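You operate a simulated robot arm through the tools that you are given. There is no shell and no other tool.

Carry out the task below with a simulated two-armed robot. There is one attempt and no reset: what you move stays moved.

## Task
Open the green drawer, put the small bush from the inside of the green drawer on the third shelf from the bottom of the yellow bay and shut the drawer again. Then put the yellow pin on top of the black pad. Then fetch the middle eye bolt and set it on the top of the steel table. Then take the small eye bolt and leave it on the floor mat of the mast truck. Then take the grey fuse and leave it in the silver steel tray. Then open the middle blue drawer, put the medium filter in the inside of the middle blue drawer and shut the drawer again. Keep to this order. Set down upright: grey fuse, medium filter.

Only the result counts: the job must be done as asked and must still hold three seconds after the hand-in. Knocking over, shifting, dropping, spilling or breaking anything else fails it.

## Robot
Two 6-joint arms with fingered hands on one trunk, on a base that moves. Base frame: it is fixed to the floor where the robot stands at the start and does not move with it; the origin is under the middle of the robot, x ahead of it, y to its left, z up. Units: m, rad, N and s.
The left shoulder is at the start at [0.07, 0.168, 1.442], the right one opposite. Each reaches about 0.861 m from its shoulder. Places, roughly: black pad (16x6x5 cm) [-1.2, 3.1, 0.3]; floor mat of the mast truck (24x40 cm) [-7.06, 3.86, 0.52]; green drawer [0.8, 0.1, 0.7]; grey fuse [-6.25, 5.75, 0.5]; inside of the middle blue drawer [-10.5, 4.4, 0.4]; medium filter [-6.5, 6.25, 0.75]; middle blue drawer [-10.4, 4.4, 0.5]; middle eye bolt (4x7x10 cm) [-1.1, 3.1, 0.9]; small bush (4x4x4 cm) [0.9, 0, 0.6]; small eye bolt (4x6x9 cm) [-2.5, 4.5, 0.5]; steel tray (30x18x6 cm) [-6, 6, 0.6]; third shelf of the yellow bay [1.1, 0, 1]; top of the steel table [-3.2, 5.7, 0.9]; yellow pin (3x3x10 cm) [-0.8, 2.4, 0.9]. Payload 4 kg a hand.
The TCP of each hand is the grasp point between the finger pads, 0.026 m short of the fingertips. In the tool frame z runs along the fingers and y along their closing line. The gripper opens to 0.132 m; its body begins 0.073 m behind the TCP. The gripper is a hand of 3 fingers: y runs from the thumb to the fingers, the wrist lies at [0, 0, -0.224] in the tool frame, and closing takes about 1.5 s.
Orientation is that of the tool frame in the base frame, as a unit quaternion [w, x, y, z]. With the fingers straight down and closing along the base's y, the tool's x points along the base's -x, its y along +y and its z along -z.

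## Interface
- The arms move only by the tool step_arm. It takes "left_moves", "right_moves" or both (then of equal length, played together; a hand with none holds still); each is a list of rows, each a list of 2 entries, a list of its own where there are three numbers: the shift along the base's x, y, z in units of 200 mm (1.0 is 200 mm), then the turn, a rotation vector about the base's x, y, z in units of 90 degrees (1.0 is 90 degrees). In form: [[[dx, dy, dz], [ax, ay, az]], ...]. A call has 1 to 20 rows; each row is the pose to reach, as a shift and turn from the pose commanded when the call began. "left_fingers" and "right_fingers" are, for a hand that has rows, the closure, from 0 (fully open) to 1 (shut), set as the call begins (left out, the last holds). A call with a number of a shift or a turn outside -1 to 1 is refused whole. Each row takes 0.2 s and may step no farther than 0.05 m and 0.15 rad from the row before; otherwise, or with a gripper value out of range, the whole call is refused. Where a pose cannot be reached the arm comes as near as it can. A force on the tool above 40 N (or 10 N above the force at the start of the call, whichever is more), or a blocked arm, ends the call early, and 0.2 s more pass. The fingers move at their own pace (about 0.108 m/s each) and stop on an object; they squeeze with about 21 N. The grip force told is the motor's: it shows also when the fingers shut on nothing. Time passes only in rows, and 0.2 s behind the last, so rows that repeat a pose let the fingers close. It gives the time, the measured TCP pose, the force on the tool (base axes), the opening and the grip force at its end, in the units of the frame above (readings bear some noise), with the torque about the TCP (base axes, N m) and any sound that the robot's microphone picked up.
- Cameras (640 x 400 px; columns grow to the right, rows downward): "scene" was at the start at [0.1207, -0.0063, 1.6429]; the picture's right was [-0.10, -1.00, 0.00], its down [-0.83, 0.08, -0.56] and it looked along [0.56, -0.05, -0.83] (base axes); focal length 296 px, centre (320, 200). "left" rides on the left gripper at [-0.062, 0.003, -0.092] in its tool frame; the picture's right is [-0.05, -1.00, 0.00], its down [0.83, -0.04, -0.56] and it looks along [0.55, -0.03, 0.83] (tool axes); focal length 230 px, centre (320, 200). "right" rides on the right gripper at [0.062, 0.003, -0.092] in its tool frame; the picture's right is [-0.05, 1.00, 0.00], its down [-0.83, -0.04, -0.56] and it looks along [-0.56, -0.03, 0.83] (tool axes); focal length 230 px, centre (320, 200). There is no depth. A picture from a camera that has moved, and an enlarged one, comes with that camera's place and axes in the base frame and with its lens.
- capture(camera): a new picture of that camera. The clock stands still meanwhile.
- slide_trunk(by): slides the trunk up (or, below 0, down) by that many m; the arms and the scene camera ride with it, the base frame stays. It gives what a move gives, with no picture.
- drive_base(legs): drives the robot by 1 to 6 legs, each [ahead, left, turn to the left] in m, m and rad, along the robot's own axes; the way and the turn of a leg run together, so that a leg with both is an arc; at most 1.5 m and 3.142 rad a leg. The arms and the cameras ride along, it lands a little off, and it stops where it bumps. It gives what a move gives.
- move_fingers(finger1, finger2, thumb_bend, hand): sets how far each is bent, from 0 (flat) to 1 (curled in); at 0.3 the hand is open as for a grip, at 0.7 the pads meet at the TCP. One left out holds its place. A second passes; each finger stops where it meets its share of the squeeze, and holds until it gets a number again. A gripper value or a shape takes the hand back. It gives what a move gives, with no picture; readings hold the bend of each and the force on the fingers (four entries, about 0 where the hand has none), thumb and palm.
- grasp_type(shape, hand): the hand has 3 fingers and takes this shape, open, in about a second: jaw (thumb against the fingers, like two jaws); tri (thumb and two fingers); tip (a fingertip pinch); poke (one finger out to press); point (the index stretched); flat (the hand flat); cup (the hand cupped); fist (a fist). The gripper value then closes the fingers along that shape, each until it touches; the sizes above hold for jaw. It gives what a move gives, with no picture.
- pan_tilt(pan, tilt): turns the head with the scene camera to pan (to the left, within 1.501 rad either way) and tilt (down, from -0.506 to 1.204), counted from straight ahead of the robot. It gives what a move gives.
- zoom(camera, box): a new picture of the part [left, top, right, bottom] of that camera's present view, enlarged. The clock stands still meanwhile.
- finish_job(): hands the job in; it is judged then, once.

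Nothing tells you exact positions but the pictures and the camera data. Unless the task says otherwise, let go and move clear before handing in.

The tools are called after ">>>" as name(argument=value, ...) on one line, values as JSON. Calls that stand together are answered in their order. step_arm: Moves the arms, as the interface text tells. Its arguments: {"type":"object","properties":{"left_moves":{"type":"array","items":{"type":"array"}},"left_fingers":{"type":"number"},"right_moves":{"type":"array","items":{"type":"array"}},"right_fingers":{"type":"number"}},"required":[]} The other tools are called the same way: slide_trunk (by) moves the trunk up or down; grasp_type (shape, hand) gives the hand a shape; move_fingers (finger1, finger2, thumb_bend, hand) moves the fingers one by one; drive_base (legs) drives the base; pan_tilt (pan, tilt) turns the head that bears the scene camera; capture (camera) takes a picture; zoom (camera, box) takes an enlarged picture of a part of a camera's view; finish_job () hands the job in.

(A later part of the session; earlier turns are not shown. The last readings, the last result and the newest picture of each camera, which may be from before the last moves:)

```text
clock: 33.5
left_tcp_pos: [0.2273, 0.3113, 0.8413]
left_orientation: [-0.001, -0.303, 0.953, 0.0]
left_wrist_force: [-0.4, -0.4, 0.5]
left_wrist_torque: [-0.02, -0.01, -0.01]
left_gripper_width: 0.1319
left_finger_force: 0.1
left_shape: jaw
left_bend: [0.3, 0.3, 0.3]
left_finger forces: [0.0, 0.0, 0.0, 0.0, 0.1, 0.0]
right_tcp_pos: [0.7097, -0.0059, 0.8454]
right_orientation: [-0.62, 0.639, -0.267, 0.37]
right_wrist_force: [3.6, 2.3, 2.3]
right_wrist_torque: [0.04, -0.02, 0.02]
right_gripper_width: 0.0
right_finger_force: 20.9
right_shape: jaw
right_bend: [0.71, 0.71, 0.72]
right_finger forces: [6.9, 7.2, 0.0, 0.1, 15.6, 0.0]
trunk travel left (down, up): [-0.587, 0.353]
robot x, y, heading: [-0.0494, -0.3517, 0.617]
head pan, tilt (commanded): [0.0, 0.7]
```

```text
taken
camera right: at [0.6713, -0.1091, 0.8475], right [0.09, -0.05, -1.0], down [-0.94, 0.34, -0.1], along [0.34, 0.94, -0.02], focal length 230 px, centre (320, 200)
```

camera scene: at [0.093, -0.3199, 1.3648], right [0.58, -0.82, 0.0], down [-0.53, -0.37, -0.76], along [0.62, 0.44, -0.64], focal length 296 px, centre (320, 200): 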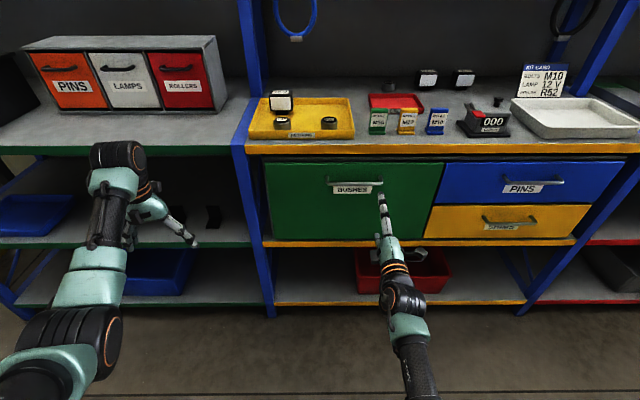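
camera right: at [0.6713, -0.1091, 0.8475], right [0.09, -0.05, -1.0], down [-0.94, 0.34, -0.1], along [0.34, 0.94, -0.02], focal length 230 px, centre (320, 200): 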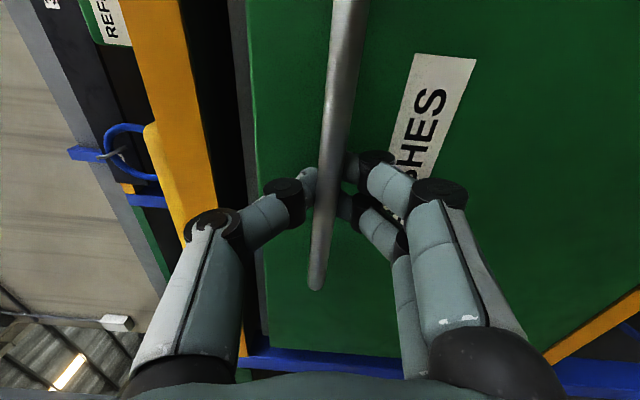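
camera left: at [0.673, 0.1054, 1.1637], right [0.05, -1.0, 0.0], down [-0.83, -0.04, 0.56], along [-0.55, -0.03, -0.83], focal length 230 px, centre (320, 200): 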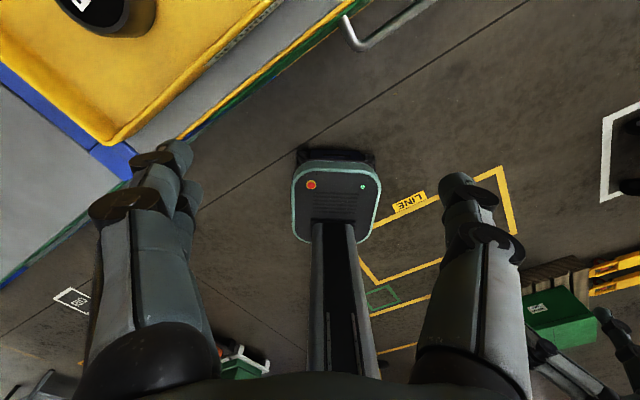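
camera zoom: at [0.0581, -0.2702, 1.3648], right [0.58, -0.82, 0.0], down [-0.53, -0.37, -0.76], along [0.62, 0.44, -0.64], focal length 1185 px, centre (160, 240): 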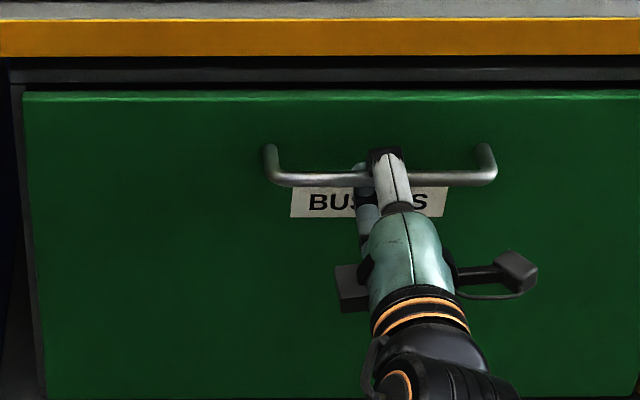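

The fingers are closed around the bar. I'll pull straight back slowly and see if the drawer follows.

>>> step_arm(right_moves=[[[-0.082, -0.058, 0], [0, 0, 0]], [[-0.163, -0.116, 0], [0, 0, 0]], [[-0.245, -0.173, 0], [0, 0, 0]], [[-0.326, -0.231, 0], [0, 0, 0]]])

>>> capture(camera="scene")

```text
clock: 34.5
left_tcp_pos: [0.2269, 0.3105, 0.8418]
left_orientation: [0.001, -0.303, 0.953, 0.001]
left_wrist_force: [-0.6, 0.3, 0.5]
left_wrist_torque: [0.02, -0.02, -0.02]
left_gripper_width: 0.1321
left_finger_force: 0.0
left_shape: jaw
left_bend: [0.3, 0.3, 0.3]
left_finger forces: [0.0, 0.0, 0.1, 0.0, 0.0, 0.0]
right_tcp_pos: [0.6418, -0.0539, 0.8429]
right_orientation: [-0.62, 0.639, -0.265, 0.369]
right_wrist_force: [0.3, -0.5, 3.1]
right_wrist_torque: [0.02, 0.0, 0.01]
right_gripper_width: 0.0
right_finger_force: 21.0
right_shape: jaw
right_bend: [0.72, 0.71, 0.72]
right_finger forces: [0.1, 0.0, 0.1, 0.0, 0.5, 0.1]
trunk travel left (down, up): [-0.587, 0.353]
robot x, y, heading: [-0.05, -0.353, 0.617]
head pan, tilt (commanded): [0.0, 0.7]
```

```text
taken
camera scene: at [0.0565, -0.2714, 1.365], right [0.58, -0.82, 0.0], down [-0.52, -0.37, -0.77], along [0.62, 0.44, -0.64], focal length 296 px, centre (320, 200)
```

scene: 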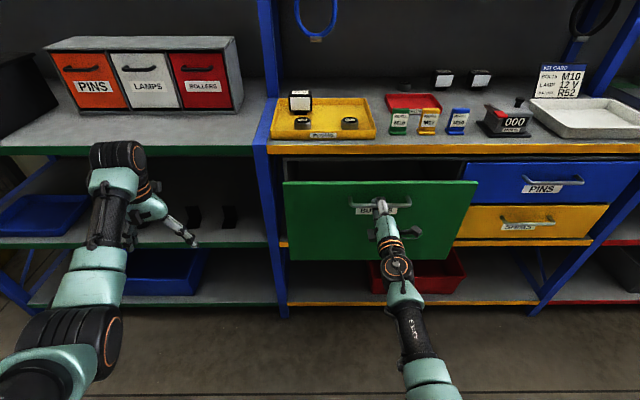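

The drawer is coming out. I'll keep pulling.

>>> step_arm(right_moves=[[[-0.082, -0.058, 0], [0, 0, 0]], [[-0.163, -0.116, 0], [0, 0, 0]], [[-0.245, -0.173, 0], [0, 0, 0]], [[-0.326, -0.231, 0], [0, 0, 0]], [[-0.408, -0.289, 0], [0, 0, 0]], [[-0.49, -0.347, 0], [0, 0, 0]], [[-0.571, -0.404, 0], [0, 0, 0]], [[-0.653, -0.462, 0], [0, 0, 0]], [[-0.735, -0.52, 0], [0, 0, 0]], [[-0.816, -0.578, 0], [0, 0, 0]]])

>>> capture(camera="scene")

```text
clock: 36.7
left_tcp_pos: [0.2271, 0.3093, 0.8409]
left_orientation: [0.0, -0.302, 0.953, 0.0]
left_wrist_force: [0.7, -0.3, 1.1]
left_wrist_torque: [-0.02, 0.02, 0.01]
left_gripper_width: 0.1321
left_finger_force: 0.1
left_shape: jaw
left_bend: [0.3, 0.3, 0.3]
left_finger forces: [0.1, 0.1, 0.0, 0.1, 0.0, 0.1]
right_tcp_pos: [0.493, -0.1801, 0.844]
right_orientation: [-0.61, 0.653, -0.21, 0.396]
right_wrist_force: [-0.7, -0.6, 3.3]
right_wrist_torque: [0.03, 0.02, 0.0]
right_gripper_width: 0.0001
right_finger_force: 20.6
right_shape: jaw
right_bend: [0.72, 0.71, 0.72]
right_finger forces: [0.1, 0.0, 0.0, 0.0, 1.0, 0.0]
right hand out of reach, approached as far as the arm can: row 1, 2, 3, 4, 5, 6
trunk travel left (down, up): [-0.587, 0.353]
robot x, y, heading: [-0.0489, -0.3536, 0.615]
head pan, tilt (commanded): [0.0, 0.7]
```

```text
taken
camera scene: at [0.0566, -0.2716, 1.3651], right [0.58, -0.82, 0.0], down [-0.52, -0.37, -0.77], along [0.62, 0.44, -0.64], focal length 296 px, centre (320, 200)
```

scene: 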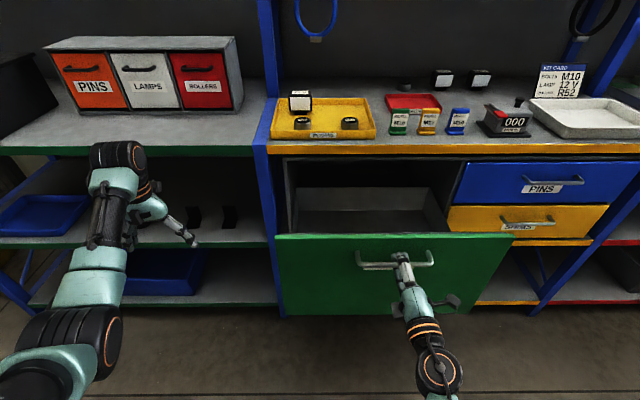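

The drawer is open nearly 0.28 m. I'll look inside.

>>> zoom(camera="scene", box=[270, 150, 470, 275])

>>> capture(camera="right")

```text
3.20 times, centred on (370, 212) of scene
camera zoom: at [0.0566, -0.2716, 1.3651], right [0.58, -0.82, 0.0], down [-0.52, -0.37, -0.77], along [0.62, 0.44, -0.64], focal length 948 px, centre (160, 160)
```

zoom: 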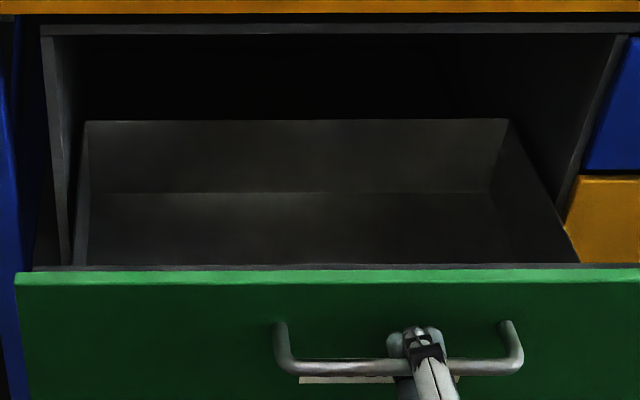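

```text
taken
camera right: at [0.4598, -0.2846, 0.852], right [0.18, -0.13, -0.98], down [-0.94, 0.29, -0.21], along [0.31, 0.95, -0.07], focal length 230 px, centre (320, 200)
```

right: 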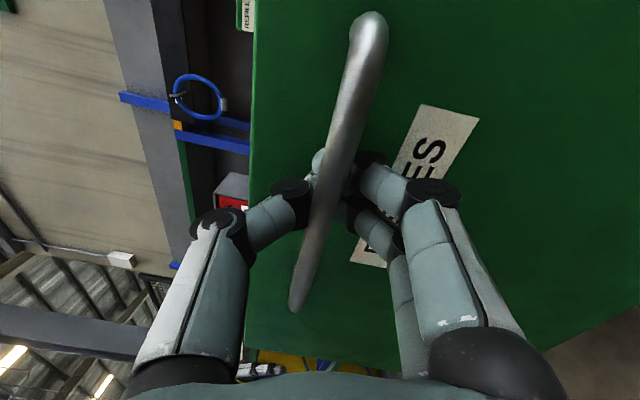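

The front part of the drawer is hidden from here, so the bush is probably near the front. I'll release the handle, back the base away, and raise the trunk to look in.

>>> step_arm(right_moves=[[[0, 0, 0], [0, 0, 0]], [[0, 0, 0], [0, 0, 0]], [[0, 0, 0], [0, 0, 0]], [[0, 0, 0], [0, 0, 0]], [[0, 0, 0], [0, 0, 0]], [[0, 0, 0], [0, 0, 0]], [[0, 0, 0], [0, 0, 0]], [[0, 0, 0], [0, 0, 0]]], right_fingers=0.0)

>>> drive_base(legs=[[-0.18, 0, 0]])

>>> slide_trunk(by=0.35)

>>> pan_tilt(pan=0.0, tilt=0.9)

>>> capture(camera="scene")

```text
clock: 38.5
left_tcp_pos: [0.2279, 0.3092, 0.8396]
left_orientation: [0.0, -0.304, 0.953, 0.001]
left_wrist_force: [-0.4, -0.3, 0.7]
left_wrist_torque: [-0.02, 0.01, 0.0]
left_gripper_width: 0.1317
left_finger_force: 0.1
left_shape: jaw
left_bend: [0.3, 0.3, 0.3]
left_finger forces: [0.0, 0.1, 0.0, 0.0, 0.0, 0.0]
right_tcp_pos: [0.492, -0.1811, 0.8377]
right_orientation: [-0.607, 0.657, -0.211, 0.393]
right_wrist_force: [-0.2, 0.4, -0.2]
right_wrist_torque: [-0.02, 0.0, -0.02]
right_gripper_width: 0.132
right_finger_force: 0.0
right_shape: jaw
right_bend: [0.3, 0.3, 0.3]
right_finger forces: [0.0, 0.0, 0.0, 0.0, 0.1, 0.1]
trunk travel left (down, up): [-0.587, 0.353]
robot x, y, heading: [-0.0523, -0.3492, 0.616]
head pan, tilt (commanded): [0.0, 0.7]
```

```text
clock: 40.0
left_tcp_pos: [0.0736, 0.202, 0.8391]
left_orientation: [0.0, -0.304, 0.953, 0.0]
left_wrist_force: [-0.3, 0.1, 0.5]
left_wrist_torque: [0.04, -0.01, -0.02]
left_gripper_width: 0.132
left_finger_force: 0.0
left_shape: jaw
left_bend: [0.3, 0.3, 0.3]
left_finger forces: [0.1, 0.0, 0.0, 0.1, 0.0, 0.0]
right_tcp_pos: [0.3376, -0.2912, 0.8359]
right_orientation: [-0.606, 0.659, -0.212, 0.392]
right_wrist_force: [0.6, 0.7, 0.4]
right_wrist_torque: [-0.01, 0.0, -0.01]
right_gripper_width: 0.1318
right_finger_force: 0.1
right_shape: jaw
right_bend: [0.3, 0.3, 0.3]
right_finger forces: [0.0, 0.0, 0.0, 0.0, 0.0, 0.0]
trunk travel left (down, up): [-0.587, 0.353]
robot x, y, heading: [-0.2037, -0.4593, 0.619]
head pan, tilt (commanded): [0.0, 0.7]
```

```text
clock: 43.4
left_tcp_pos: [0.0741, 0.2016, 1.1899]
left_orientation: [-0.001, -0.304, 0.953, 0.0]
left_wrist_force: [0.1, -0.4, 0.3]
left_wrist_torque: [0.0, 0.02, 0.05]
left_gripper_width: 0.132
left_finger_force: 0.1
left_shape: jaw
left_bend: [0.3, 0.3, 0.3]
left_finger forces: [0.0, 0.0, 0.0, 0.0, 0.0, 0.0]
right_tcp_pos: [0.3376, -0.2913, 1.1848]
right_orientation: [-0.605, 0.66, -0.21, 0.393]
right_wrist_force: [1.8, 0.1, -0.2]
right_wrist_torque: [-0.02, 0.01, 0.04]
right_gripper_width: 0.1321
right_finger_force: 0.2
right_shape: jaw
right_bend: [0.3, 0.3, 0.3]
right_finger forces: [0.0, 0.0, 0.0, 0.0, 0.1, 0.1]
trunk travel left (down, up): [-0.937, 0.003]
robot x, y, heading: [-0.2019, -0.4569, 0.616]
head pan, tilt (commanded): [0.0, 0.7]
```

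```text
clock: 44.2
left_tcp_pos: [0.0742, 0.2031, 1.1892]
left_orientation: [-0.001, -0.303, 0.953, 0.0]
left_wrist_force: [0.4, -0.1, 0.4]
left_wrist_torque: [0.02, -0.01, 0.01]
left_gripper_width: 0.132
left_finger_force: 0.1
left_shape: jaw
left_bend: [0.3, 0.3, 0.3]
left_finger forces: [0.0, 0.0, 0.0, 0.1, 0.0, 0.1]
right_tcp_pos: [0.3375, -0.2913, 1.1845]
right_orientation: [-0.605, 0.66, -0.21, 0.392]
right_wrist_force: [-0.1, 0.0, 0.0]
right_wrist_torque: [-0.03, 0.0, 0.0]
right_gripper_width: 0.1321
right_finger_force: 0.1
right_shape: jaw
right_bend: [0.3, 0.3, 0.3]
right_finger forces: [0.1, 0.0, 0.0, 0.1, 0.1, 0.1]
trunk travel left (down, up): [-0.937, 0.003]
robot x, y, heading: [-0.2045, -0.4587, 0.618]
head pan, tilt (commanded): [0.0, 0.901]
```

```text
taken
camera scene: at [-0.1031, -0.3845, 1.6987], right [0.58, -0.82, 0.0], down [-0.64, -0.45, -0.62], along [0.51, 0.36, -0.78], focal length 296 px, centre (320, 200)
```

scene: 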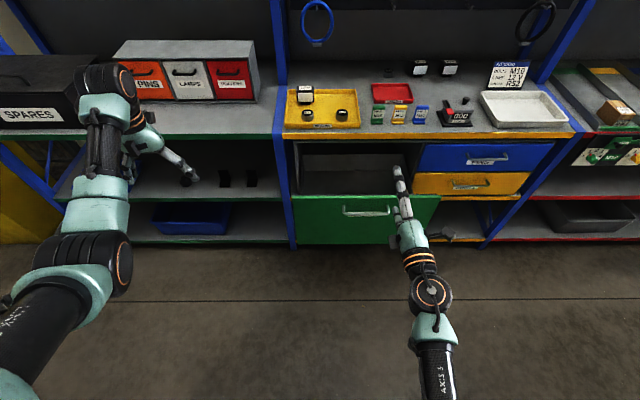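

The gripper hides part of the drawer. I'll turn the right hand back to pointing down (closing sideways, camera looking forward) so it can look into the drawer and pick from above.

>>> step_arm(right_moves=[[[-0.023, -0.016, -0.056], [0.0192, 0.07, -0.0569]], [[-0.046, -0.033, -0.112], [0.0383, 0.14, -0.1139]], [[-0.069, -0.049, -0.169], [0.0575, 0.21, -0.1708]], [[-0.092, -0.065, -0.225], [0.0767, 0.28, -0.2278]], [[-0.114, -0.081, -0.281], [0.0958, 0.35, -0.2847]], [[-0.137, -0.098, -0.337], [0.115, 0.42, -0.3416]], [[-0.16, -0.114, -0.394], [0.1341, 0.49, -0.3986]], [[-0.183, -0.13, -0.45], [0.1533, 0.56, -0.4555]]])

>>> step_arm(right_moves=[[[-0.023, -0.016, -0.056], [0.0192, 0.07, -0.0569]], [[-0.046, -0.033, -0.112], [0.0383, 0.14, -0.1139]], [[-0.069, -0.049, -0.169], [0.0575, 0.21, -0.1708]], [[-0.092, -0.065, -0.225], [0.0767, 0.28, -0.2278]], [[-0.114, -0.081, -0.281], [0.0958, 0.35, -0.2847]], [[-0.137, -0.098, -0.337], [0.115, 0.42, -0.3416]], [[-0.16, -0.114, -0.394], [0.1341, 0.49, -0.3986]], [[-0.183, -0.13, -0.45], [0.1533, 0.56, -0.4555]]])

>>> capture(camera="scene")

>>> capture(camera="right")

```text
clock: 44.8
left_tcp_pos: [0.0733, 0.201, 1.1905]
left_orientation: [0.0, -0.304, 0.953, 0.0]
left_wrist_force: [-0.2, -0.3, 0.0]
left_wrist_torque: [0.02, 0.0, 0.0]
left_gripper_width: 0.1318
left_finger_force: 0.0
left_shape: jaw
left_bend: [0.3, 0.3, 0.3]
left_finger forces: [0.1, 0.1, 0.0, 0.0, 0.1, 0.0]
right_tcp_pos: [0.3367, -0.3208, 1.1618]
right_orientation: [-0.559, 0.68, -0.253, 0.402]
right_wrist_force: [-0.5, -0.2, 0.0]
right_wrist_torque: [-0.02, 0.01, -0.03]
right_gripper_width: 0.1319
right_finger_force: 0.0
right_shape: jaw
right_bend: [0.3, 0.3, 0.3]
right_finger forces: [0.1, 0.1, 0.0, 0.0, 0.0, 0.1]
right hand out of reach, approached as far as the arm can: row 2, 3
trunk travel left (down, up): [-0.937, 0.003]
robot x, y, heading: [-0.2056, -0.4573, 0.615]
head pan, tilt (commanded): [0.0, 0.901]
stopped in row 3 (right hand): the arm was blocked; the commanded pose is now the measured one
```

```text
clock: 45.3
left_tcp_pos: [0.0728, 0.2013, 1.1915]
left_orientation: [0.0, -0.304, 0.953, 0.001]
left_wrist_force: [-0.3, 0.4, -0.1]
left_wrist_torque: [0.01, -0.03, -0.01]
left_gripper_width: 0.132
left_finger_force: 0.0
left_shape: jaw
left_bend: [0.3, 0.3, 0.3]
left_finger forces: [0.0, 0.0, 0.0, 0.0, 0.0, 0.0]
right_tcp_pos: [0.3166, -0.3438, 1.1435]
right_orientation: [-0.526, 0.704, -0.231, 0.418]
right_wrist_force: [0.9, -0.4, -1.4]
right_wrist_torque: [-0.01, -0.02, -0.02]
right_gripper_width: 0.1321
right_finger_force: 0.0
right_shape: jaw
right_bend: [0.3, 0.3, 0.3]
right_finger forces: [0.0, 0.1, 0.1, 0.0, 0.1, 0.1]
right hand out of reach, approached as far as the arm can: row 1, 2
trunk travel left (down, up): [-0.937, 0.003]
robot x, y, heading: [-0.2074, -0.46, 0.615]
head pan, tilt (commanded): [0.0, 0.901]
stopped in row 2 (right hand): the arm was blocked; the commanded pose is now the measured one
```

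```text
taken
camera scene: at [-0.1051, -0.3864, 1.6989], right [0.58, -0.82, 0.0], down [-0.64, -0.45, -0.62], along [0.51, 0.36, -0.78], focal length 296 px, centre (320, 200)
```

scene: 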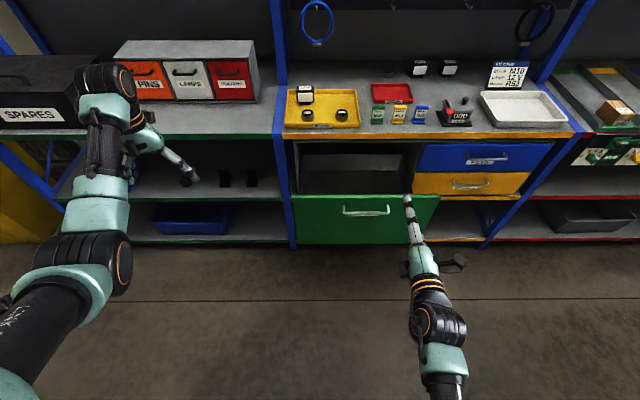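

```text
taken
camera right: at [0.273, -0.4403, 1.171], right [0.09, -0.3, -0.95], down [-0.92, 0.35, -0.19], along [0.39, 0.89, -0.25], focal length 230 px, centre (320, 200)
```

right: 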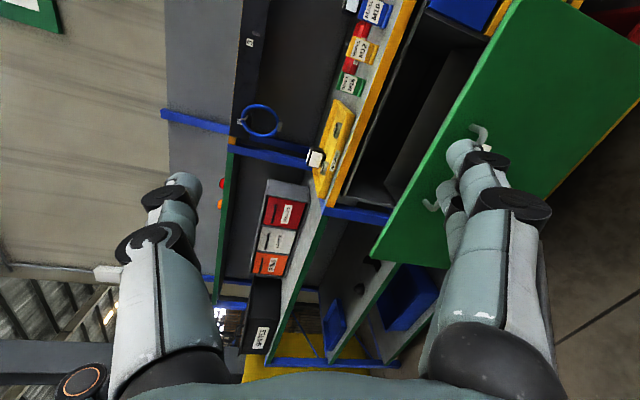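

That rotation path is blocked by the arm's limits, so I'll reverse the way I came: roll about the pointing axis first while moving a bit forward, then pitch down.

>>> step_arm(right_moves=[[[0.037, 0.026, 0], [0.0756, 0.0498, -0.0089]], [[0.074, 0.053, 0], [0.1512, 0.0995, -0.0178]], [[0.111, 0.079, 0], [0.2268, 0.1493, -0.0267]], [[0.148, 0.105, 0], [0.3024, 0.1991, -0.0356]], [[0.185, 0.131, 0], [0.378, 0.2489, -0.0445]], [[0.223, 0.158, 0], [0.4536, 0.2986, -0.0535]], [[0.26, 0.184, 0], [0.5292, 0.3484, -0.0624]], [[0.297, 0.21, 0], [0.6048, 0.3982, -0.0713]], [[0.334, 0.236, 0], [0.6804, 0.448, -0.0802]], [[0.371, 0.263, 0], [0.756, 0.4977, -0.0891]], [[0.408, 0.289, 0], [0.8316, 0.5475, -0.098]]])

>>> capture(camera="scene")

```text
clock: 47.7
left_tcp_pos: [0.0738, 0.2018, 1.1907]
left_orientation: [0.0, -0.304, 0.953, 0.0]
left_wrist_force: [-1.0, -0.9, 1.5]
left_wrist_torque: [0.0, -0.02, 0.0]
left_gripper_width: 0.1318
left_finger_force: 0.0
left_shape: jaw
left_bend: [0.3, 0.3, 0.3]
left_finger forces: [0.0, 0.0, 0.1, 0.0, 0.1, 0.0]
right_tcp_pos: [0.3868, -0.2804, 1.1223]
right_orientation: [0.674, -0.34, 0.649, 0.092]
right_wrist_force: [0.7, 0.4, -0.4]
right_wrist_torque: [0.01, 0.0, 0.0]
right_gripper_width: 0.1319
right_finger_force: 0.1
right_shape: jaw
right_bend: [0.3, 0.3, 0.3]
right_finger forces: [0.0, 0.0, 0.1, 0.1, 0.0, 0.0]
right hand out of reach, approached as far as the arm can: row 2, 3, 4, 5, 6, 7, 8, 9, 10, 11
trunk travel left (down, up): [-0.937, 0.003]
robot x, y, heading: [-0.2065, -0.4574, 0.615]
head pan, tilt (commanded): [0.0, 0.901]
```

```text
taken
camera scene: at [-0.1024, -0.3843, 1.6986], right [0.58, -0.82, 0.0], down [-0.64, -0.45, -0.62], along [0.51, 0.36, -0.78], focal length 296 px, centre (320, 200)
```

scene: 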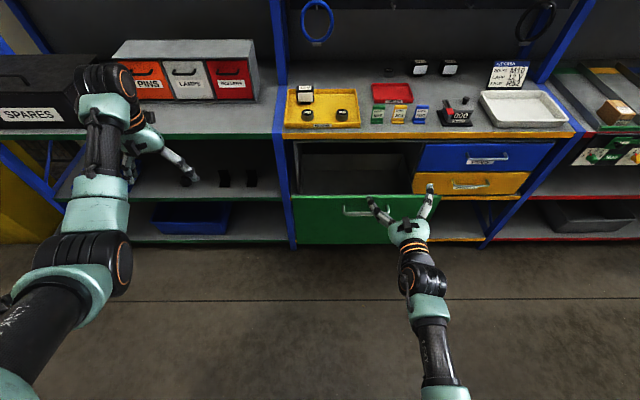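

>>> step_arm(right_moves=[[[-0.022, -0.016, -0.055], [-0.0373, 0.0785, -0.0163]], [[-0.045, -0.031, -0.109], [-0.0746, 0.1571, -0.0326]], [[-0.067, -0.047, -0.164], [-0.112, 0.2356, -0.0488]], [[-0.089, -0.063, -0.218], [-0.1493, 0.3142, -0.0651]], [[-0.111, -0.079, -0.273], [-0.1866, 0.3927, -0.0814]], [[-0.134, -0.094, -0.327], [-0.2239, 0.4713, -0.0977]], [[-0.156, -0.11, -0.382], [-0.2612, 0.5498, -0.114]], [[-0.178, -0.126, -0.436], [-0.2985, 0.6284, -0.1303]], [[-0.2, -0.142, -0.491], [-0.3359, 0.7069, -0.1465]], [[-0.223, -0.157, -0.545], [-0.3732, 0.7855, -0.1628]], [[-0.245, -0.173, -0.6], [-0.4105, 0.864, -0.1791]]])

>>> capture(camera="scene")

>>> capture(camera="right")

```text
clock: 50.1
left_tcp_pos: [0.0738, 0.203, 1.1898]
left_orientation: [0.0, -0.304, 0.953, 0.0]
left_wrist_force: [-0.2, 0.2, 0.2]
left_wrist_torque: [-0.03, -0.01, -0.03]
left_gripper_width: 0.1316
left_finger_force: 0.1
left_shape: jaw
left_bend: [0.3, 0.3, 0.3]
left_finger forces: [0.0, 0.0, 0.0, 0.1, 0.1, 0.1]
right_tcp_pos: [0.3689, -0.4189, 1.0247]
right_orientation: [-0.022, -0.303, 0.952, 0.025]
right_wrist_force: [0.8, 0.9, 0.8]
right_wrist_torque: [-0.01, 0.0, -0.01]
right_gripper_width: 0.1322
right_finger_force: 0.0
right_shape: jaw
right_bend: [0.3, 0.3, 0.3]
right_finger forces: [0.1, 0.1, 0.1, 0.0, 0.0, 0.1]
right hand out of reach, approached as far as the arm can: row 1, 2, 3, 4, 5, 6, 7, 8, 9, 10, 11
trunk travel left (down, up): [-0.937, 0.003]
robot x, y, heading: [-0.2062, -0.4564, 0.613]
head pan, tilt (commanded): [0.0, 0.901]
```

```text
taken
camera scene: at [-0.1027, -0.3831, 1.6986], right [0.58, -0.82, 0.0], down [-0.64, -0.45, -0.62], along [0.51, 0.36, -0.78], focal length 296 px, centre (320, 200)
```

scene: 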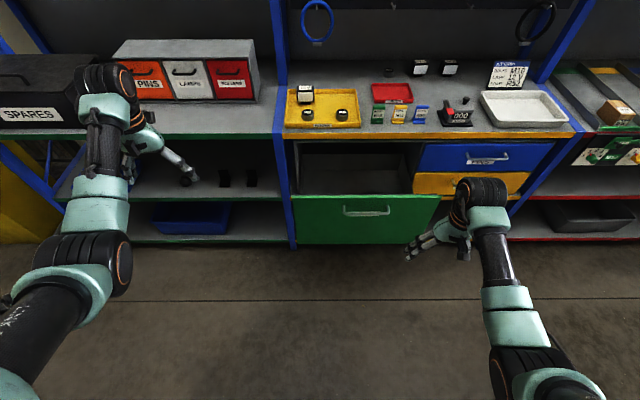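

```text
taken
camera right: at [0.3214, -0.4542, 1.1193], right [-0.53, 0.84, 0.06], down [0.73, 0.43, 0.53], along [0.42, 0.33, -0.85], focal length 230 px, centre (320, 200)
```

right: 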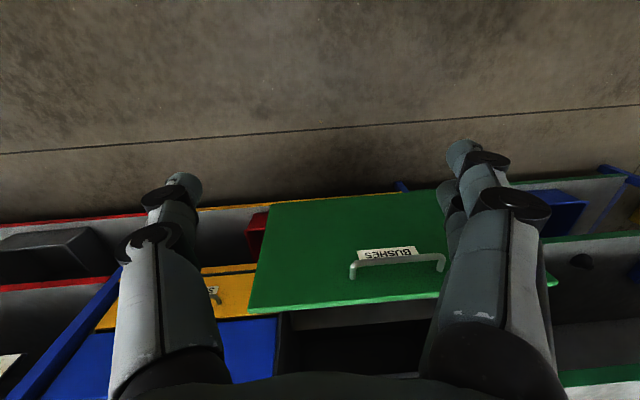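

The right hand is pointing down again. I'll drive forward so the hand hovers over the open drawer and use its camera to look inside.

>>> drive_base(legs=[[0.25, 0, 0]])

>>> pan_tilt(pan=0.0, tilt=1.15)

>>> capture(camera="scene")

>>> capture(camera="right")

```text
clock: 51.9
left_tcp_pos: [0.2738, 0.3453, 1.1921]
left_orientation: [0.002, -0.304, 0.953, 0.001]
left_wrist_force: [0.1, -0.6, 0.1]
left_wrist_torque: [0.03, -0.06, 0.0]
left_gripper_width: 0.1315
left_finger_force: 0.0
left_shape: jaw
left_bend: [0.3, 0.3, 0.3]
left_finger forces: [0.0, 0.1, 0.0, 0.1, 0.1, 0.0]
right_tcp_pos: [0.5692, -0.2762, 1.0261]
right_orientation: [-0.019, -0.304, 0.952, 0.026]
right_wrist_force: [-0.1, -0.3, 0.1]
right_wrist_torque: [0.04, -0.04, 0.0]
right_gripper_width: 0.1323
right_finger_force: 0.0
right_shape: jaw
right_bend: [0.3, 0.3, 0.3]
right_finger forces: [0.0, 0.0, 0.1, 0.1, 0.1, 0.0]
trunk travel left (down, up): [-0.937, 0.003]
robot x, y, heading: [-0.0037, -0.3152, 0.617]
head pan, tilt (commanded): [0.0, 0.901]
```

```text
clock: 52.7
left_tcp_pos: [0.2776, 0.3472, 1.1892]
left_orientation: [0.0, -0.304, 0.953, 0.0]
left_wrist_force: [-0.2, -0.5, -0.8]
left_wrist_torque: [-0.02, 0.03, 0.0]
left_gripper_width: 0.1318
left_finger_force: 0.0
left_shape: jaw
left_bend: [0.3, 0.3, 0.3]
left_finger forces: [0.0, 0.0, 0.0, 0.0, 0.0, 0.1]
right_tcp_pos: [0.5719, -0.2746, 1.0244]
right_orientation: [-0.021, -0.304, 0.952, 0.025]
right_wrist_force: [0.4, -0.5, 0.2]
right_wrist_torque: [0.01, 0.04, -0.02]
right_gripper_width: 0.1317
right_finger_force: 0.1
right_shape: jaw
right_bend: [0.3, 0.3, 0.3]
right_finger forces: [0.0, 0.0, 0.1, 0.0, 0.1, 0.0]
trunk travel left (down, up): [-0.937, 0.003]
robot x, y, heading: [-0.0007, -0.3135, 0.618]
head pan, tilt (commanded): [0.0, 1.15]
```

```text
taken
camera scene: at [0.0879, -0.2487, 1.6817], right [0.58, -0.81, 0.0], down [-0.74, -0.53, -0.41], along [0.33, 0.24, -0.91], focal length 296 px, centre (320, 200)
```

scene: 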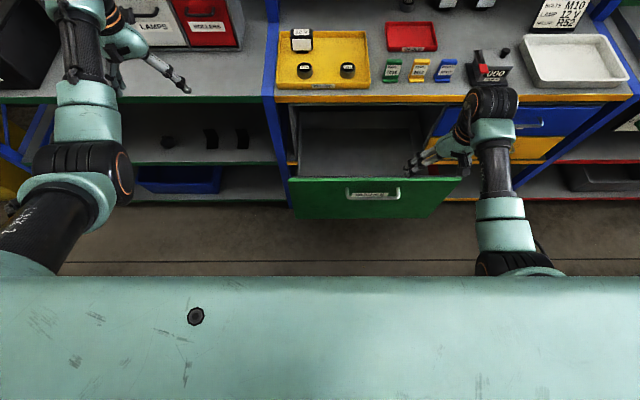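

```text
taken
camera right: at [0.5249, -0.3099, 1.119], right [-0.53, 0.84, 0.06], down [0.73, 0.43, 0.53], along [0.42, 0.33, -0.84], focal length 230 px, centre (320, 200)
```

right: 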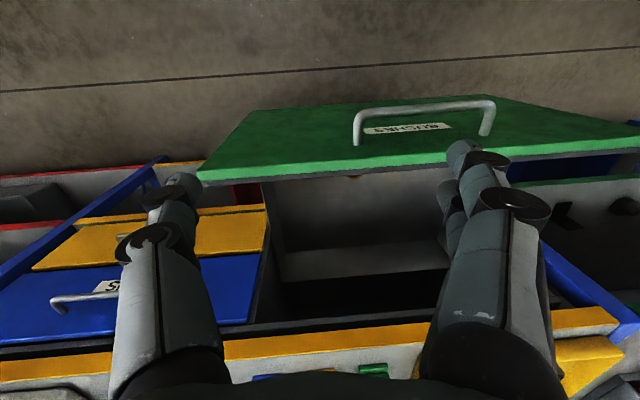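

I glimpse something brown at the inside front of the drawer. I'll move the hand forward and left over the drawer to look straight in.

>>> step_arm(right_moves=[[[0.065, 0.168, 0], [0, 0, 0]], [[0.129, 0.337, 0], [0, 0, 0]], [[0.194, 0.505, 0], [0, 0, 0]], [[0.258, 0.673, 0], [0, 0, 0]], [[0.323, 0.8415, 0], [0, 0, 0]]])

>>> capture(camera="right")

>>> capture(camera="scene")

```text
clock: 53.9
left_tcp_pos: [0.2779, 0.3475, 1.1884]
left_orientation: [0.0, -0.304, 0.953, 0.0]
left_wrist_force: [0.3, 0.1, 0.3]
left_wrist_torque: [-0.03, 0.02, 0.0]
left_gripper_width: 0.1318
left_finger_force: 0.1
left_shape: jaw
left_bend: [0.3, 0.3, 0.3]
left_finger forces: [0.0, 0.1, 0.0, 0.1, 0.1, 0.1]
right_tcp_pos: [0.6501, -0.1766, 1.0339]
right_orientation: [-0.028, -0.301, 0.949, 0.084]
right_wrist_force: [-0.4, 0.2, -0.7]
right_wrist_torque: [0.0, 0.04, 0.0]
right_gripper_width: 0.1321
right_finger_force: 0.0
right_shape: jaw
right_bend: [0.3, 0.3, 0.3]
right_finger forces: [0.0, 0.0, 0.0, 0.0, 0.0, 0.1]
right hand out of reach, approached as far as the arm can: row 1, 2, 3, 4, 5
trunk travel left (down, up): [-0.937, 0.003]
robot x, y, heading: [-0.0028, -0.3107, 0.617]
head pan, tilt (commanded): [0.0, 1.15]
```

```text
taken
camera right: at [0.6081, -0.2227, 1.1253], right [-0.53, 0.83, 0.18], down [0.76, 0.37, 0.54], along [0.38, 0.42, -0.83], focal length 230 px, centre (320, 200)
```

right: 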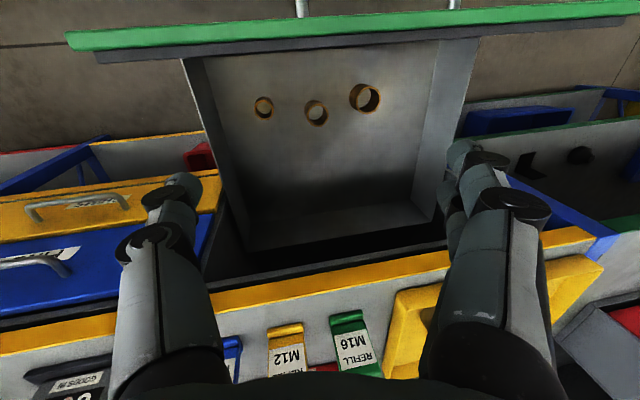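

```text
taken
camera scene: at [0.088, -0.2476, 1.6816], right [0.58, -0.81, 0.0], down [-0.74, -0.53, -0.41], along [0.33, 0.24, -0.91], focal length 296 px, centre (320, 200)
```

scene: 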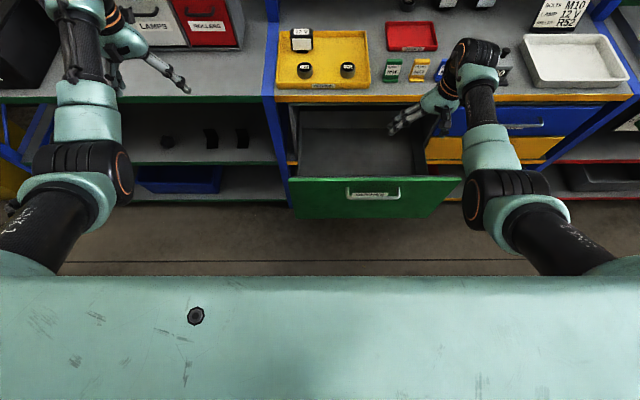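

Three brass bushes of different sizes lie in the drawer near the front. I'll zoom to identify the small one.

>>> zoom(camera="right", box=[220, 50, 420, 175])

```text
3.20 times, centred on (320, 112) of right
camera zoom: at [0.6081, -0.2227, 1.1253], right [-0.53, 0.83, 0.18], down [0.76, 0.37, 0.54], along [0.38, 0.42, -0.83], focal length 736 px, centre (320, 480)
```

zoom: 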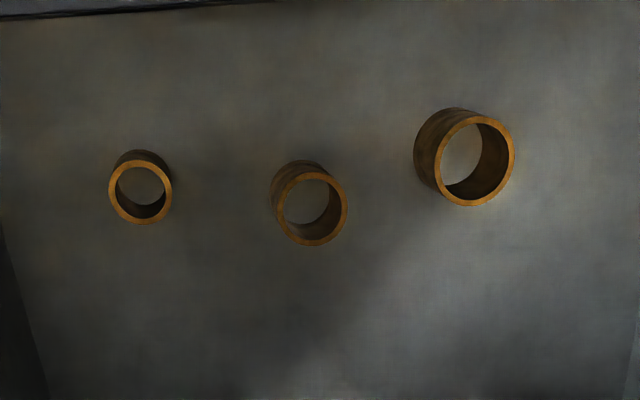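

The small bush is the right-most one (seen from the robot), at about [0.709, -0.188], standing upright on the drawer floor, top ≈0.61. To reach down steeply I need the base closer, so I'll first retract both arms.

>>> step_arm(left_moves=[[[-0.148, -0.051, -0.1], [0, 0, 0]], [[-0.295, -0.102, -0.2], [0, 0, 0]], [[-0.443, -0.153, -0.3], [0, 0, 0]], [[-0.591, -0.204, -0.4], [0, 0, 0]], [[-0.738, -0.255, -0.5], [0, 0, 0]], [[-0.886, -0.306, -0.6], [0, 0, 0]]], right_moves=[[[-0.101, -0.037, -0.022], [-0.0152, -0.0111, 0]], [[-0.203, -0.074, -0.045], [-0.0304, -0.0222, 0]], [[-0.304, -0.111, -0.068], [-0.0456, -0.0333, 0]], [[-0.405, -0.148, -0.09], [-0.0608, -0.0443, 0]], [[-0.507, -0.185, -0.112], [-0.076, -0.0554, 0]], [[-0.608, -0.222, -0.135], [-0.0912, -0.0665, 0]]])

>>> step_arm(left_moves=[[[-0.148, -0.051, -0.1], [0, 0, 0]], [[-0.295, -0.102, -0.2], [0, 0, 0]], [[-0.443, -0.153, -0.3], [0, 0, 0]], [[-0.591, -0.204, -0.4], [0, 0, 0]], [[-0.738, -0.255, -0.5], [0, 0, 0]], [[-0.886, -0.306, -0.6], [0, 0, 0]]], right_moves=[[[-0.101, -0.037, -0.022], [0, 0, 0]], [[-0.203, -0.074, -0.045], [0, 0, 0]], [[-0.304, -0.111, -0.068], [0, 0, 0]], [[-0.405, -0.148, -0.09], [0, 0, 0]], [[-0.507, -0.185, -0.112], [0, 0, 0]], [[-0.608, -0.222, -0.135], [0, 0, 0]]])

>>> capture(camera="scene")

```text
clock: 55.3
left_tcp_pos: [0.0961, 0.2834, 1.0707]
left_orientation: [0.002, -0.304, 0.953, 0.001]
left_wrist_force: [0.0, 0.2, -0.1]
left_wrist_torque: [-0.03, -0.04, -0.02]
left_gripper_width: 0.1321
left_finger_force: 0.1
left_shape: jaw
left_bend: [0.3, 0.3, 0.3]
left_finger forces: [0.1, 0.0, 0.0, 0.1, 0.0, 0.0]
left hand out of reach, approached as far as the arm can: row 1, 2
right_tcp_pos: [0.5495, -0.2894, 1.0224]
right_orientation: [-0.002, -0.303, 0.953, 0.023]
right_wrist_force: [0.2, 0.0, -0.1]
right_wrist_torque: [0.03, -0.02, 0.02]
right_gripper_width: 0.1322
right_finger_force: 0.0
right_shape: jaw
right_bend: [0.3, 0.3, 0.3]
right_finger forces: [0.0, 0.0, 0.0, 0.0, 0.0, 0.0]
right hand out of reach, approached as far as the arm can: row 1, 2, 3, 4, 5, 6
trunk travel left (down, up): [-0.937, 0.003]
robot x, y, heading: [0.0013, -0.3109, 0.615]
head pan, tilt (commanded): [0.0, 1.15]
```

```text
clock: 56.7
left_tcp_pos: [-0.0803, 0.2239, 0.9531]
left_orientation: [0.001, -0.304, 0.953, 0.0]
left_wrist_force: [0.2, -0.1, 0.7]
left_wrist_torque: [-0.01, 0.0, 0.0]
left_gripper_width: 0.1319
left_finger_force: 0.0
left_shape: jaw
left_bend: [0.3, 0.3, 0.3]
left_finger forces: [0.0, 0.0, 0.0, 0.0, 0.0, 0.1]
right_tcp_pos: [0.4384, -0.3545, 0.9997]
right_orientation: [0.0, -0.303, 0.953, 0.003]
right_wrist_force: [-0.2, -1.1, 0.4]
right_wrist_torque: [0.0, -0.01, -0.02]
right_gripper_width: 0.1317
right_finger_force: 0.0
right_shape: jaw
right_bend: [0.3, 0.3, 0.3]
right_finger forces: [0.0, 0.0, 0.0, 0.0, 0.0, 0.0]
right hand out of reach, approached as far as the arm can: row 1, 2, 3, 4, 5, 6
trunk travel left (down, up): [-0.937, 0.003]
robot x, y, heading: [0.0, -0.3119, 0.623]
head pan, tilt (commanded): [0.0, 1.15]
```

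```text
taken
camera scene: at [0.085, -0.2501, 1.6819], right [0.58, -0.81, 0.0], down [-0.74, -0.53, -0.41], along [0.33, 0.24, -0.91], focal length 296 px, centre (320, 200)
```

scene: 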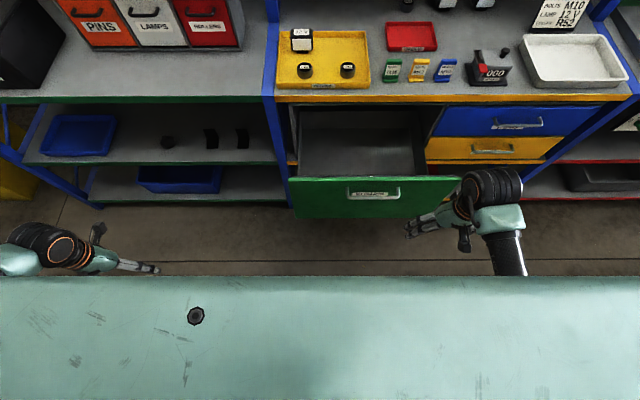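

Arms are retracted. I'll drive forward about 0.32 m so the right hand is above the small bush (base goes under the open drawer).

>>> drive_base(legs=[[0.15, -0.01, 0], [0.16, -0.01, 0]])

>>> capture(camera="right")

>>> capture(camera="scene")

```text
clock: 59.1
left_tcp_pos: [0.1879, 0.3908, 0.9529]
left_orientation: [0.002, -0.305, 0.952, 0.001]
left_wrist_force: [-0.4, -0.4, -0.5]
left_wrist_torque: [0.0, 0.01, -0.04]
left_gripper_width: 0.1319
left_finger_force: 0.1
left_shape: jaw
left_bend: [0.3, 0.3, 0.3]
left_finger forces: [0.0, 0.0, 0.1, 0.1, 0.0, 0.0]
right_tcp_pos: [0.7049, -0.1912, 1.0013]
right_orientation: [0.0, -0.303, 0.953, 0.004]
right_wrist_force: [-0.1, -0.5, -1.4]
right_wrist_torque: [0.01, -0.03, -0.02]
right_gripper_width: 0.1321
right_finger_force: 0.1
right_shape: jaw
right_bend: [0.3, 0.3, 0.3]
right_finger forces: [0.0, 0.1, 0.1, 0.0, 0.1, 0.1]
trunk travel left (down, up): [-0.937, 0.003]
robot x, y, heading: [0.2652, -0.1506, 0.625]
head pan, tilt (commanded): [0.0, 1.15]
```

```text
taken
camera right: at [0.6528, -0.2235, 1.0935], right [-0.53, 0.85, 0.01], down [0.7, 0.44, 0.56], along [0.47, 0.3, -0.83], focal length 230 px, centre (320, 200)
```

right: 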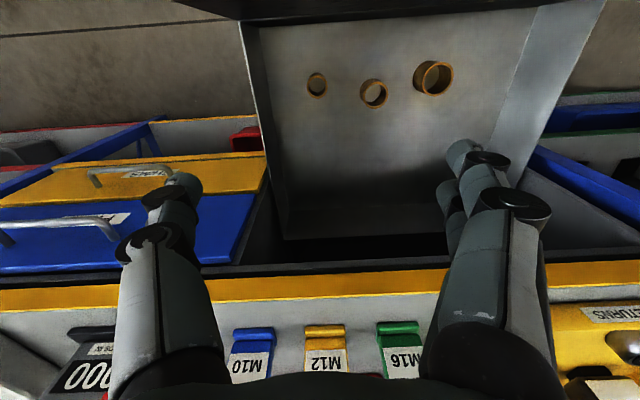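

```text
taken
camera scene: at [0.3508, -0.0855, 1.6821], right [0.58, -0.82, 0.0], down [-0.74, -0.53, -0.41], along [0.34, 0.24, -0.91], focal length 296 px, centre (320, 200)
```

scene: 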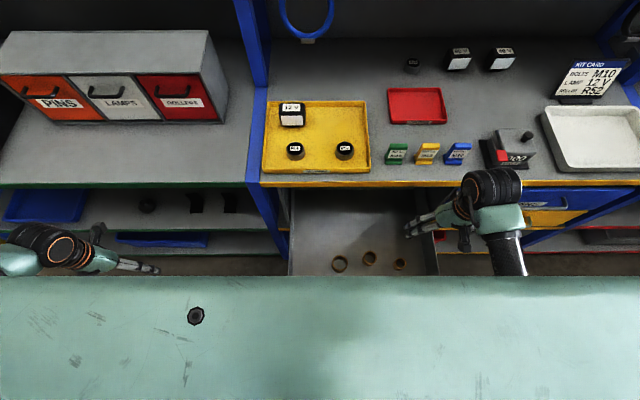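

Both cameras now see the three bushes. I'll zoom both to triangulate the small one.

>>> zoom(camera="right", box=[280, 50, 440, 150])

>>> zoom(camera="scene", box=[300, 190, 460, 290])

```text
4.00 times, centred on (360, 100) of right
camera zoom: at [0.6528, -0.2235, 1.0935], right [-0.53, 0.85, 0.01], down [0.7, 0.44, 0.56], along [0.47, 0.3, -0.83], focal length 920 px, centre (160, 600)
```

zoom: 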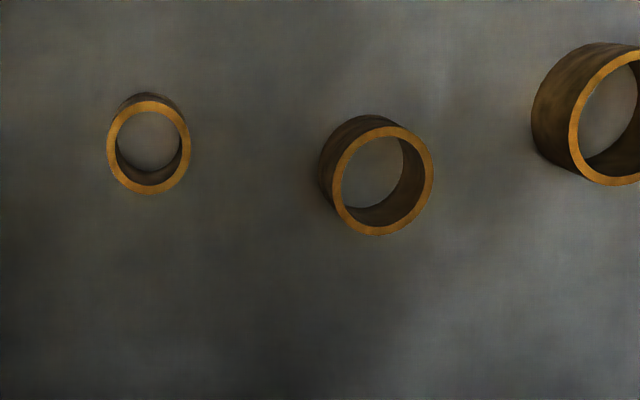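

```text
4.00 times, centred on (380, 240) of scene
camera zoom: at [0.3508, -0.0855, 1.6821], right [0.58, -0.82, 0.0], down [-0.74, -0.53, -0.41], along [0.34, 0.24, -0.91], focal length 1185 px, centre (80, 40)
```

zoom: 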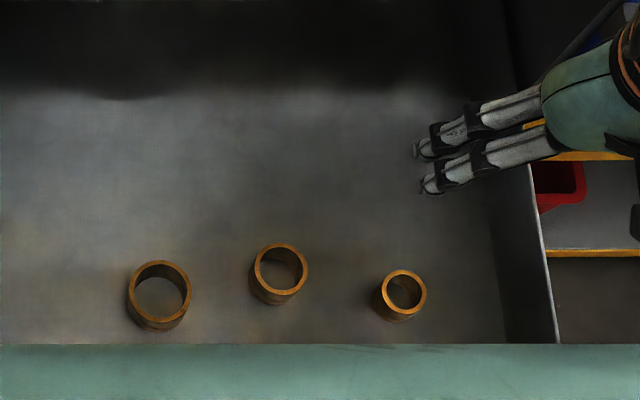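

The small bush is at [0.711, -0.190], top z≈0.608, directly below the hand. I'll pre-close the fingers partly and descend in steps, checking the forearm's clearance to the drawer front.

>>> step_arm(right_moves=[[[0.006, 0.001, -0.2], [0, 0, 0]], [[0.012, 0.002, -0.4], [0, 0, 0]], [[0.018, 0.003, -0.6], [0, 0, 0]], [[0.025, 0.004, -0.8], [0, 0, 0]], [[0.031, 0.005, -1.0], [0, 0, 0]]], right_fingers=0.35)

>>> capture(camera="scene")

>>> capture(camera="right")

```text
clock: 60.3
left_tcp_pos: [0.1905, 0.391, 0.9517]
left_orientation: [0.001, -0.304, 0.953, 0.0]
left_wrist_force: [-0.2, 0.2, -0.3]
left_wrist_torque: [-0.01, 0.05, 0.01]
left_gripper_width: 0.1319
left_finger_force: 0.0
left_shape: jaw
left_bend: [0.3, 0.3, 0.3]
left_finger forces: [0.1, 0.0, 0.0, 0.0, 0.0, 0.1]
right_tcp_pos: [0.7271, -0.2167, 0.8025]
right_orientation: [-0.003, -0.303, 0.953, 0.02]
right_wrist_force: [-0.2, 0.5, 0.0]
right_wrist_torque: [-0.01, 0.04, 0.01]
right_gripper_width: 0.0861
right_finger_force: 0.0
right_shape: jaw
right_bend: [0.7, 0.7, 0.68]
right_finger forces: [0.0, 0.1, 0.0, 0.1, 0.0, 0.1]
right hand out of reach, approached as far as the arm can: row 1, 2, 3, 4, 5
trunk travel left (down, up): [-0.937, 0.003]
robot x, y, heading: [0.2667, -0.1466, 0.615]
head pan, tilt (commanded): [0.0, 1.15]
```

```text
taken
camera scene: at [0.355, -0.0832, 1.6818], right [0.58, -0.82, 0.0], down [-0.74, -0.53, -0.41], along [0.33, 0.24, -0.91], focal length 296 px, centre (320, 200)
```

scene: 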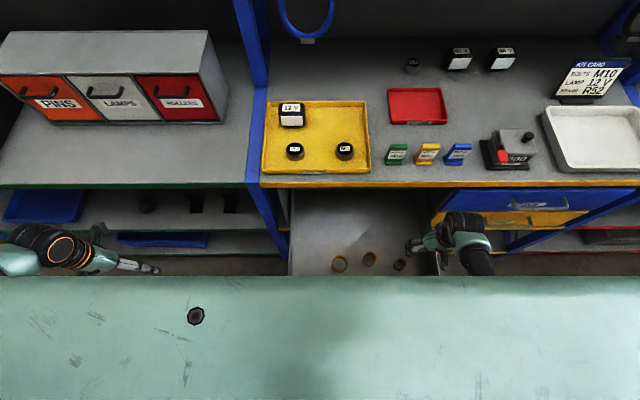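

```text
taken
camera right: at [0.6773, -0.2521, 0.8947], right [-0.53, 0.84, 0.04], down [0.71, 0.42, 0.56], along [0.45, 0.33, -0.83], focal length 230 px, centre (320, 200)
```

right: 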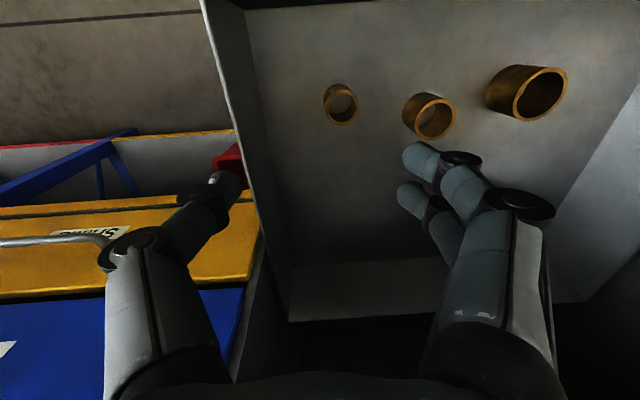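

The hand drifted about 3 cm right as the arm couldn't hold the lateral position; the thumb is over the drawer's side wall. I'll raise it, shift the base left instead, and then descend.

>>> step_arm(right_moves=[[[0.04, -0.06, 0.2], [0, 0, 0]], [[0.08, -0.12, 0.4], [0, 0, 0]], [[0.09, -0.15, 0.5], [0, 0, 0]]])

>>> pan_tilt(pan=-0.7, tilt=1.0)

>>> capture(camera="scene")

```text
clock: 61.1
left_tcp_pos: [0.1895, 0.3909, 0.9531]
left_orientation: [0.0, -0.303, 0.953, 0.0]
left_wrist_force: [-0.5, -0.2, 0.8]
left_wrist_torque: [0.02, -0.04, 0.02]
left_gripper_width: 0.1319
left_finger_force: 0.0
left_shape: jaw
left_bend: [0.3, 0.3, 0.3]
left_finger forces: [0.0, 0.0, 0.1, 0.0, 0.0, 0.0]
right_tcp_pos: [0.7436, -0.2474, 0.9029]
right_orientation: [-0.001, -0.303, 0.953, 0.004]
right_wrist_force: [0.1, -0.2, -0.9]
right_wrist_torque: [-0.02, -0.03, -0.02]
right_gripper_width: 0.0863
right_finger_force: 0.0
right_shape: jaw
right_bend: [0.7, 0.7, 0.68]
right_finger forces: [0.0, 0.0, 0.1, 0.0, 0.0, 0.0]
trunk travel left (down, up): [-0.937, 0.003]
robot x, y, heading: [0.2707, -0.1478, 0.62]
head pan, tilt (commanded): [0.0, 1.15]
```

```text
clock: 62.2
left_tcp_pos: [0.1895, 0.3916, 0.9522]
left_orientation: [0.0, -0.303, 0.953, 0.0]
left_wrist_force: [0.8, -0.3, -0.7]
left_wrist_torque: [-0.02, 0.0, 0.0]
left_gripper_width: 0.1316
left_finger_force: 0.1
left_shape: jaw
left_bend: [0.3, 0.3, 0.3]
left_finger forces: [0.1, 0.0, 0.1, 0.1, 0.0, 0.0]
right_tcp_pos: [0.7441, -0.2474, 0.9037]
right_orientation: [-0.001, -0.303, 0.953, 0.005]
right_wrist_force: [-0.1, -0.1, -1.0]
right_wrist_torque: [-0.03, 0.02, 0.01]
right_gripper_width: 0.0862
right_finger_force: 0.1
right_shape: jaw
right_bend: [0.7, 0.7, 0.68]
right_finger forces: [0.1, 0.1, 0.1, 0.1, 0.0, 0.1]
trunk travel left (down, up): [-0.937, 0.003]
robot x, y, heading: [0.2662, -0.1465, 0.62]
head pan, tilt (commanded): [-0.7, 1.0]
```

```text
taken
camera scene: at [0.3755, -0.1234, 1.6915], right [-0.08, -1.0, 0.0], down [-0.84, 0.07, -0.54], along [0.54, -0.04, -0.84], focal length 296 px, centre (320, 200)
```

scene: 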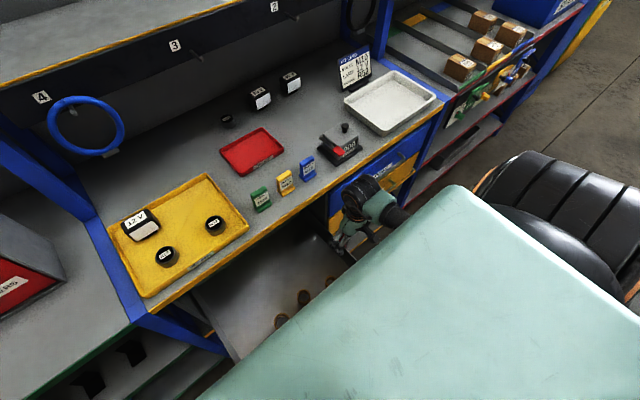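

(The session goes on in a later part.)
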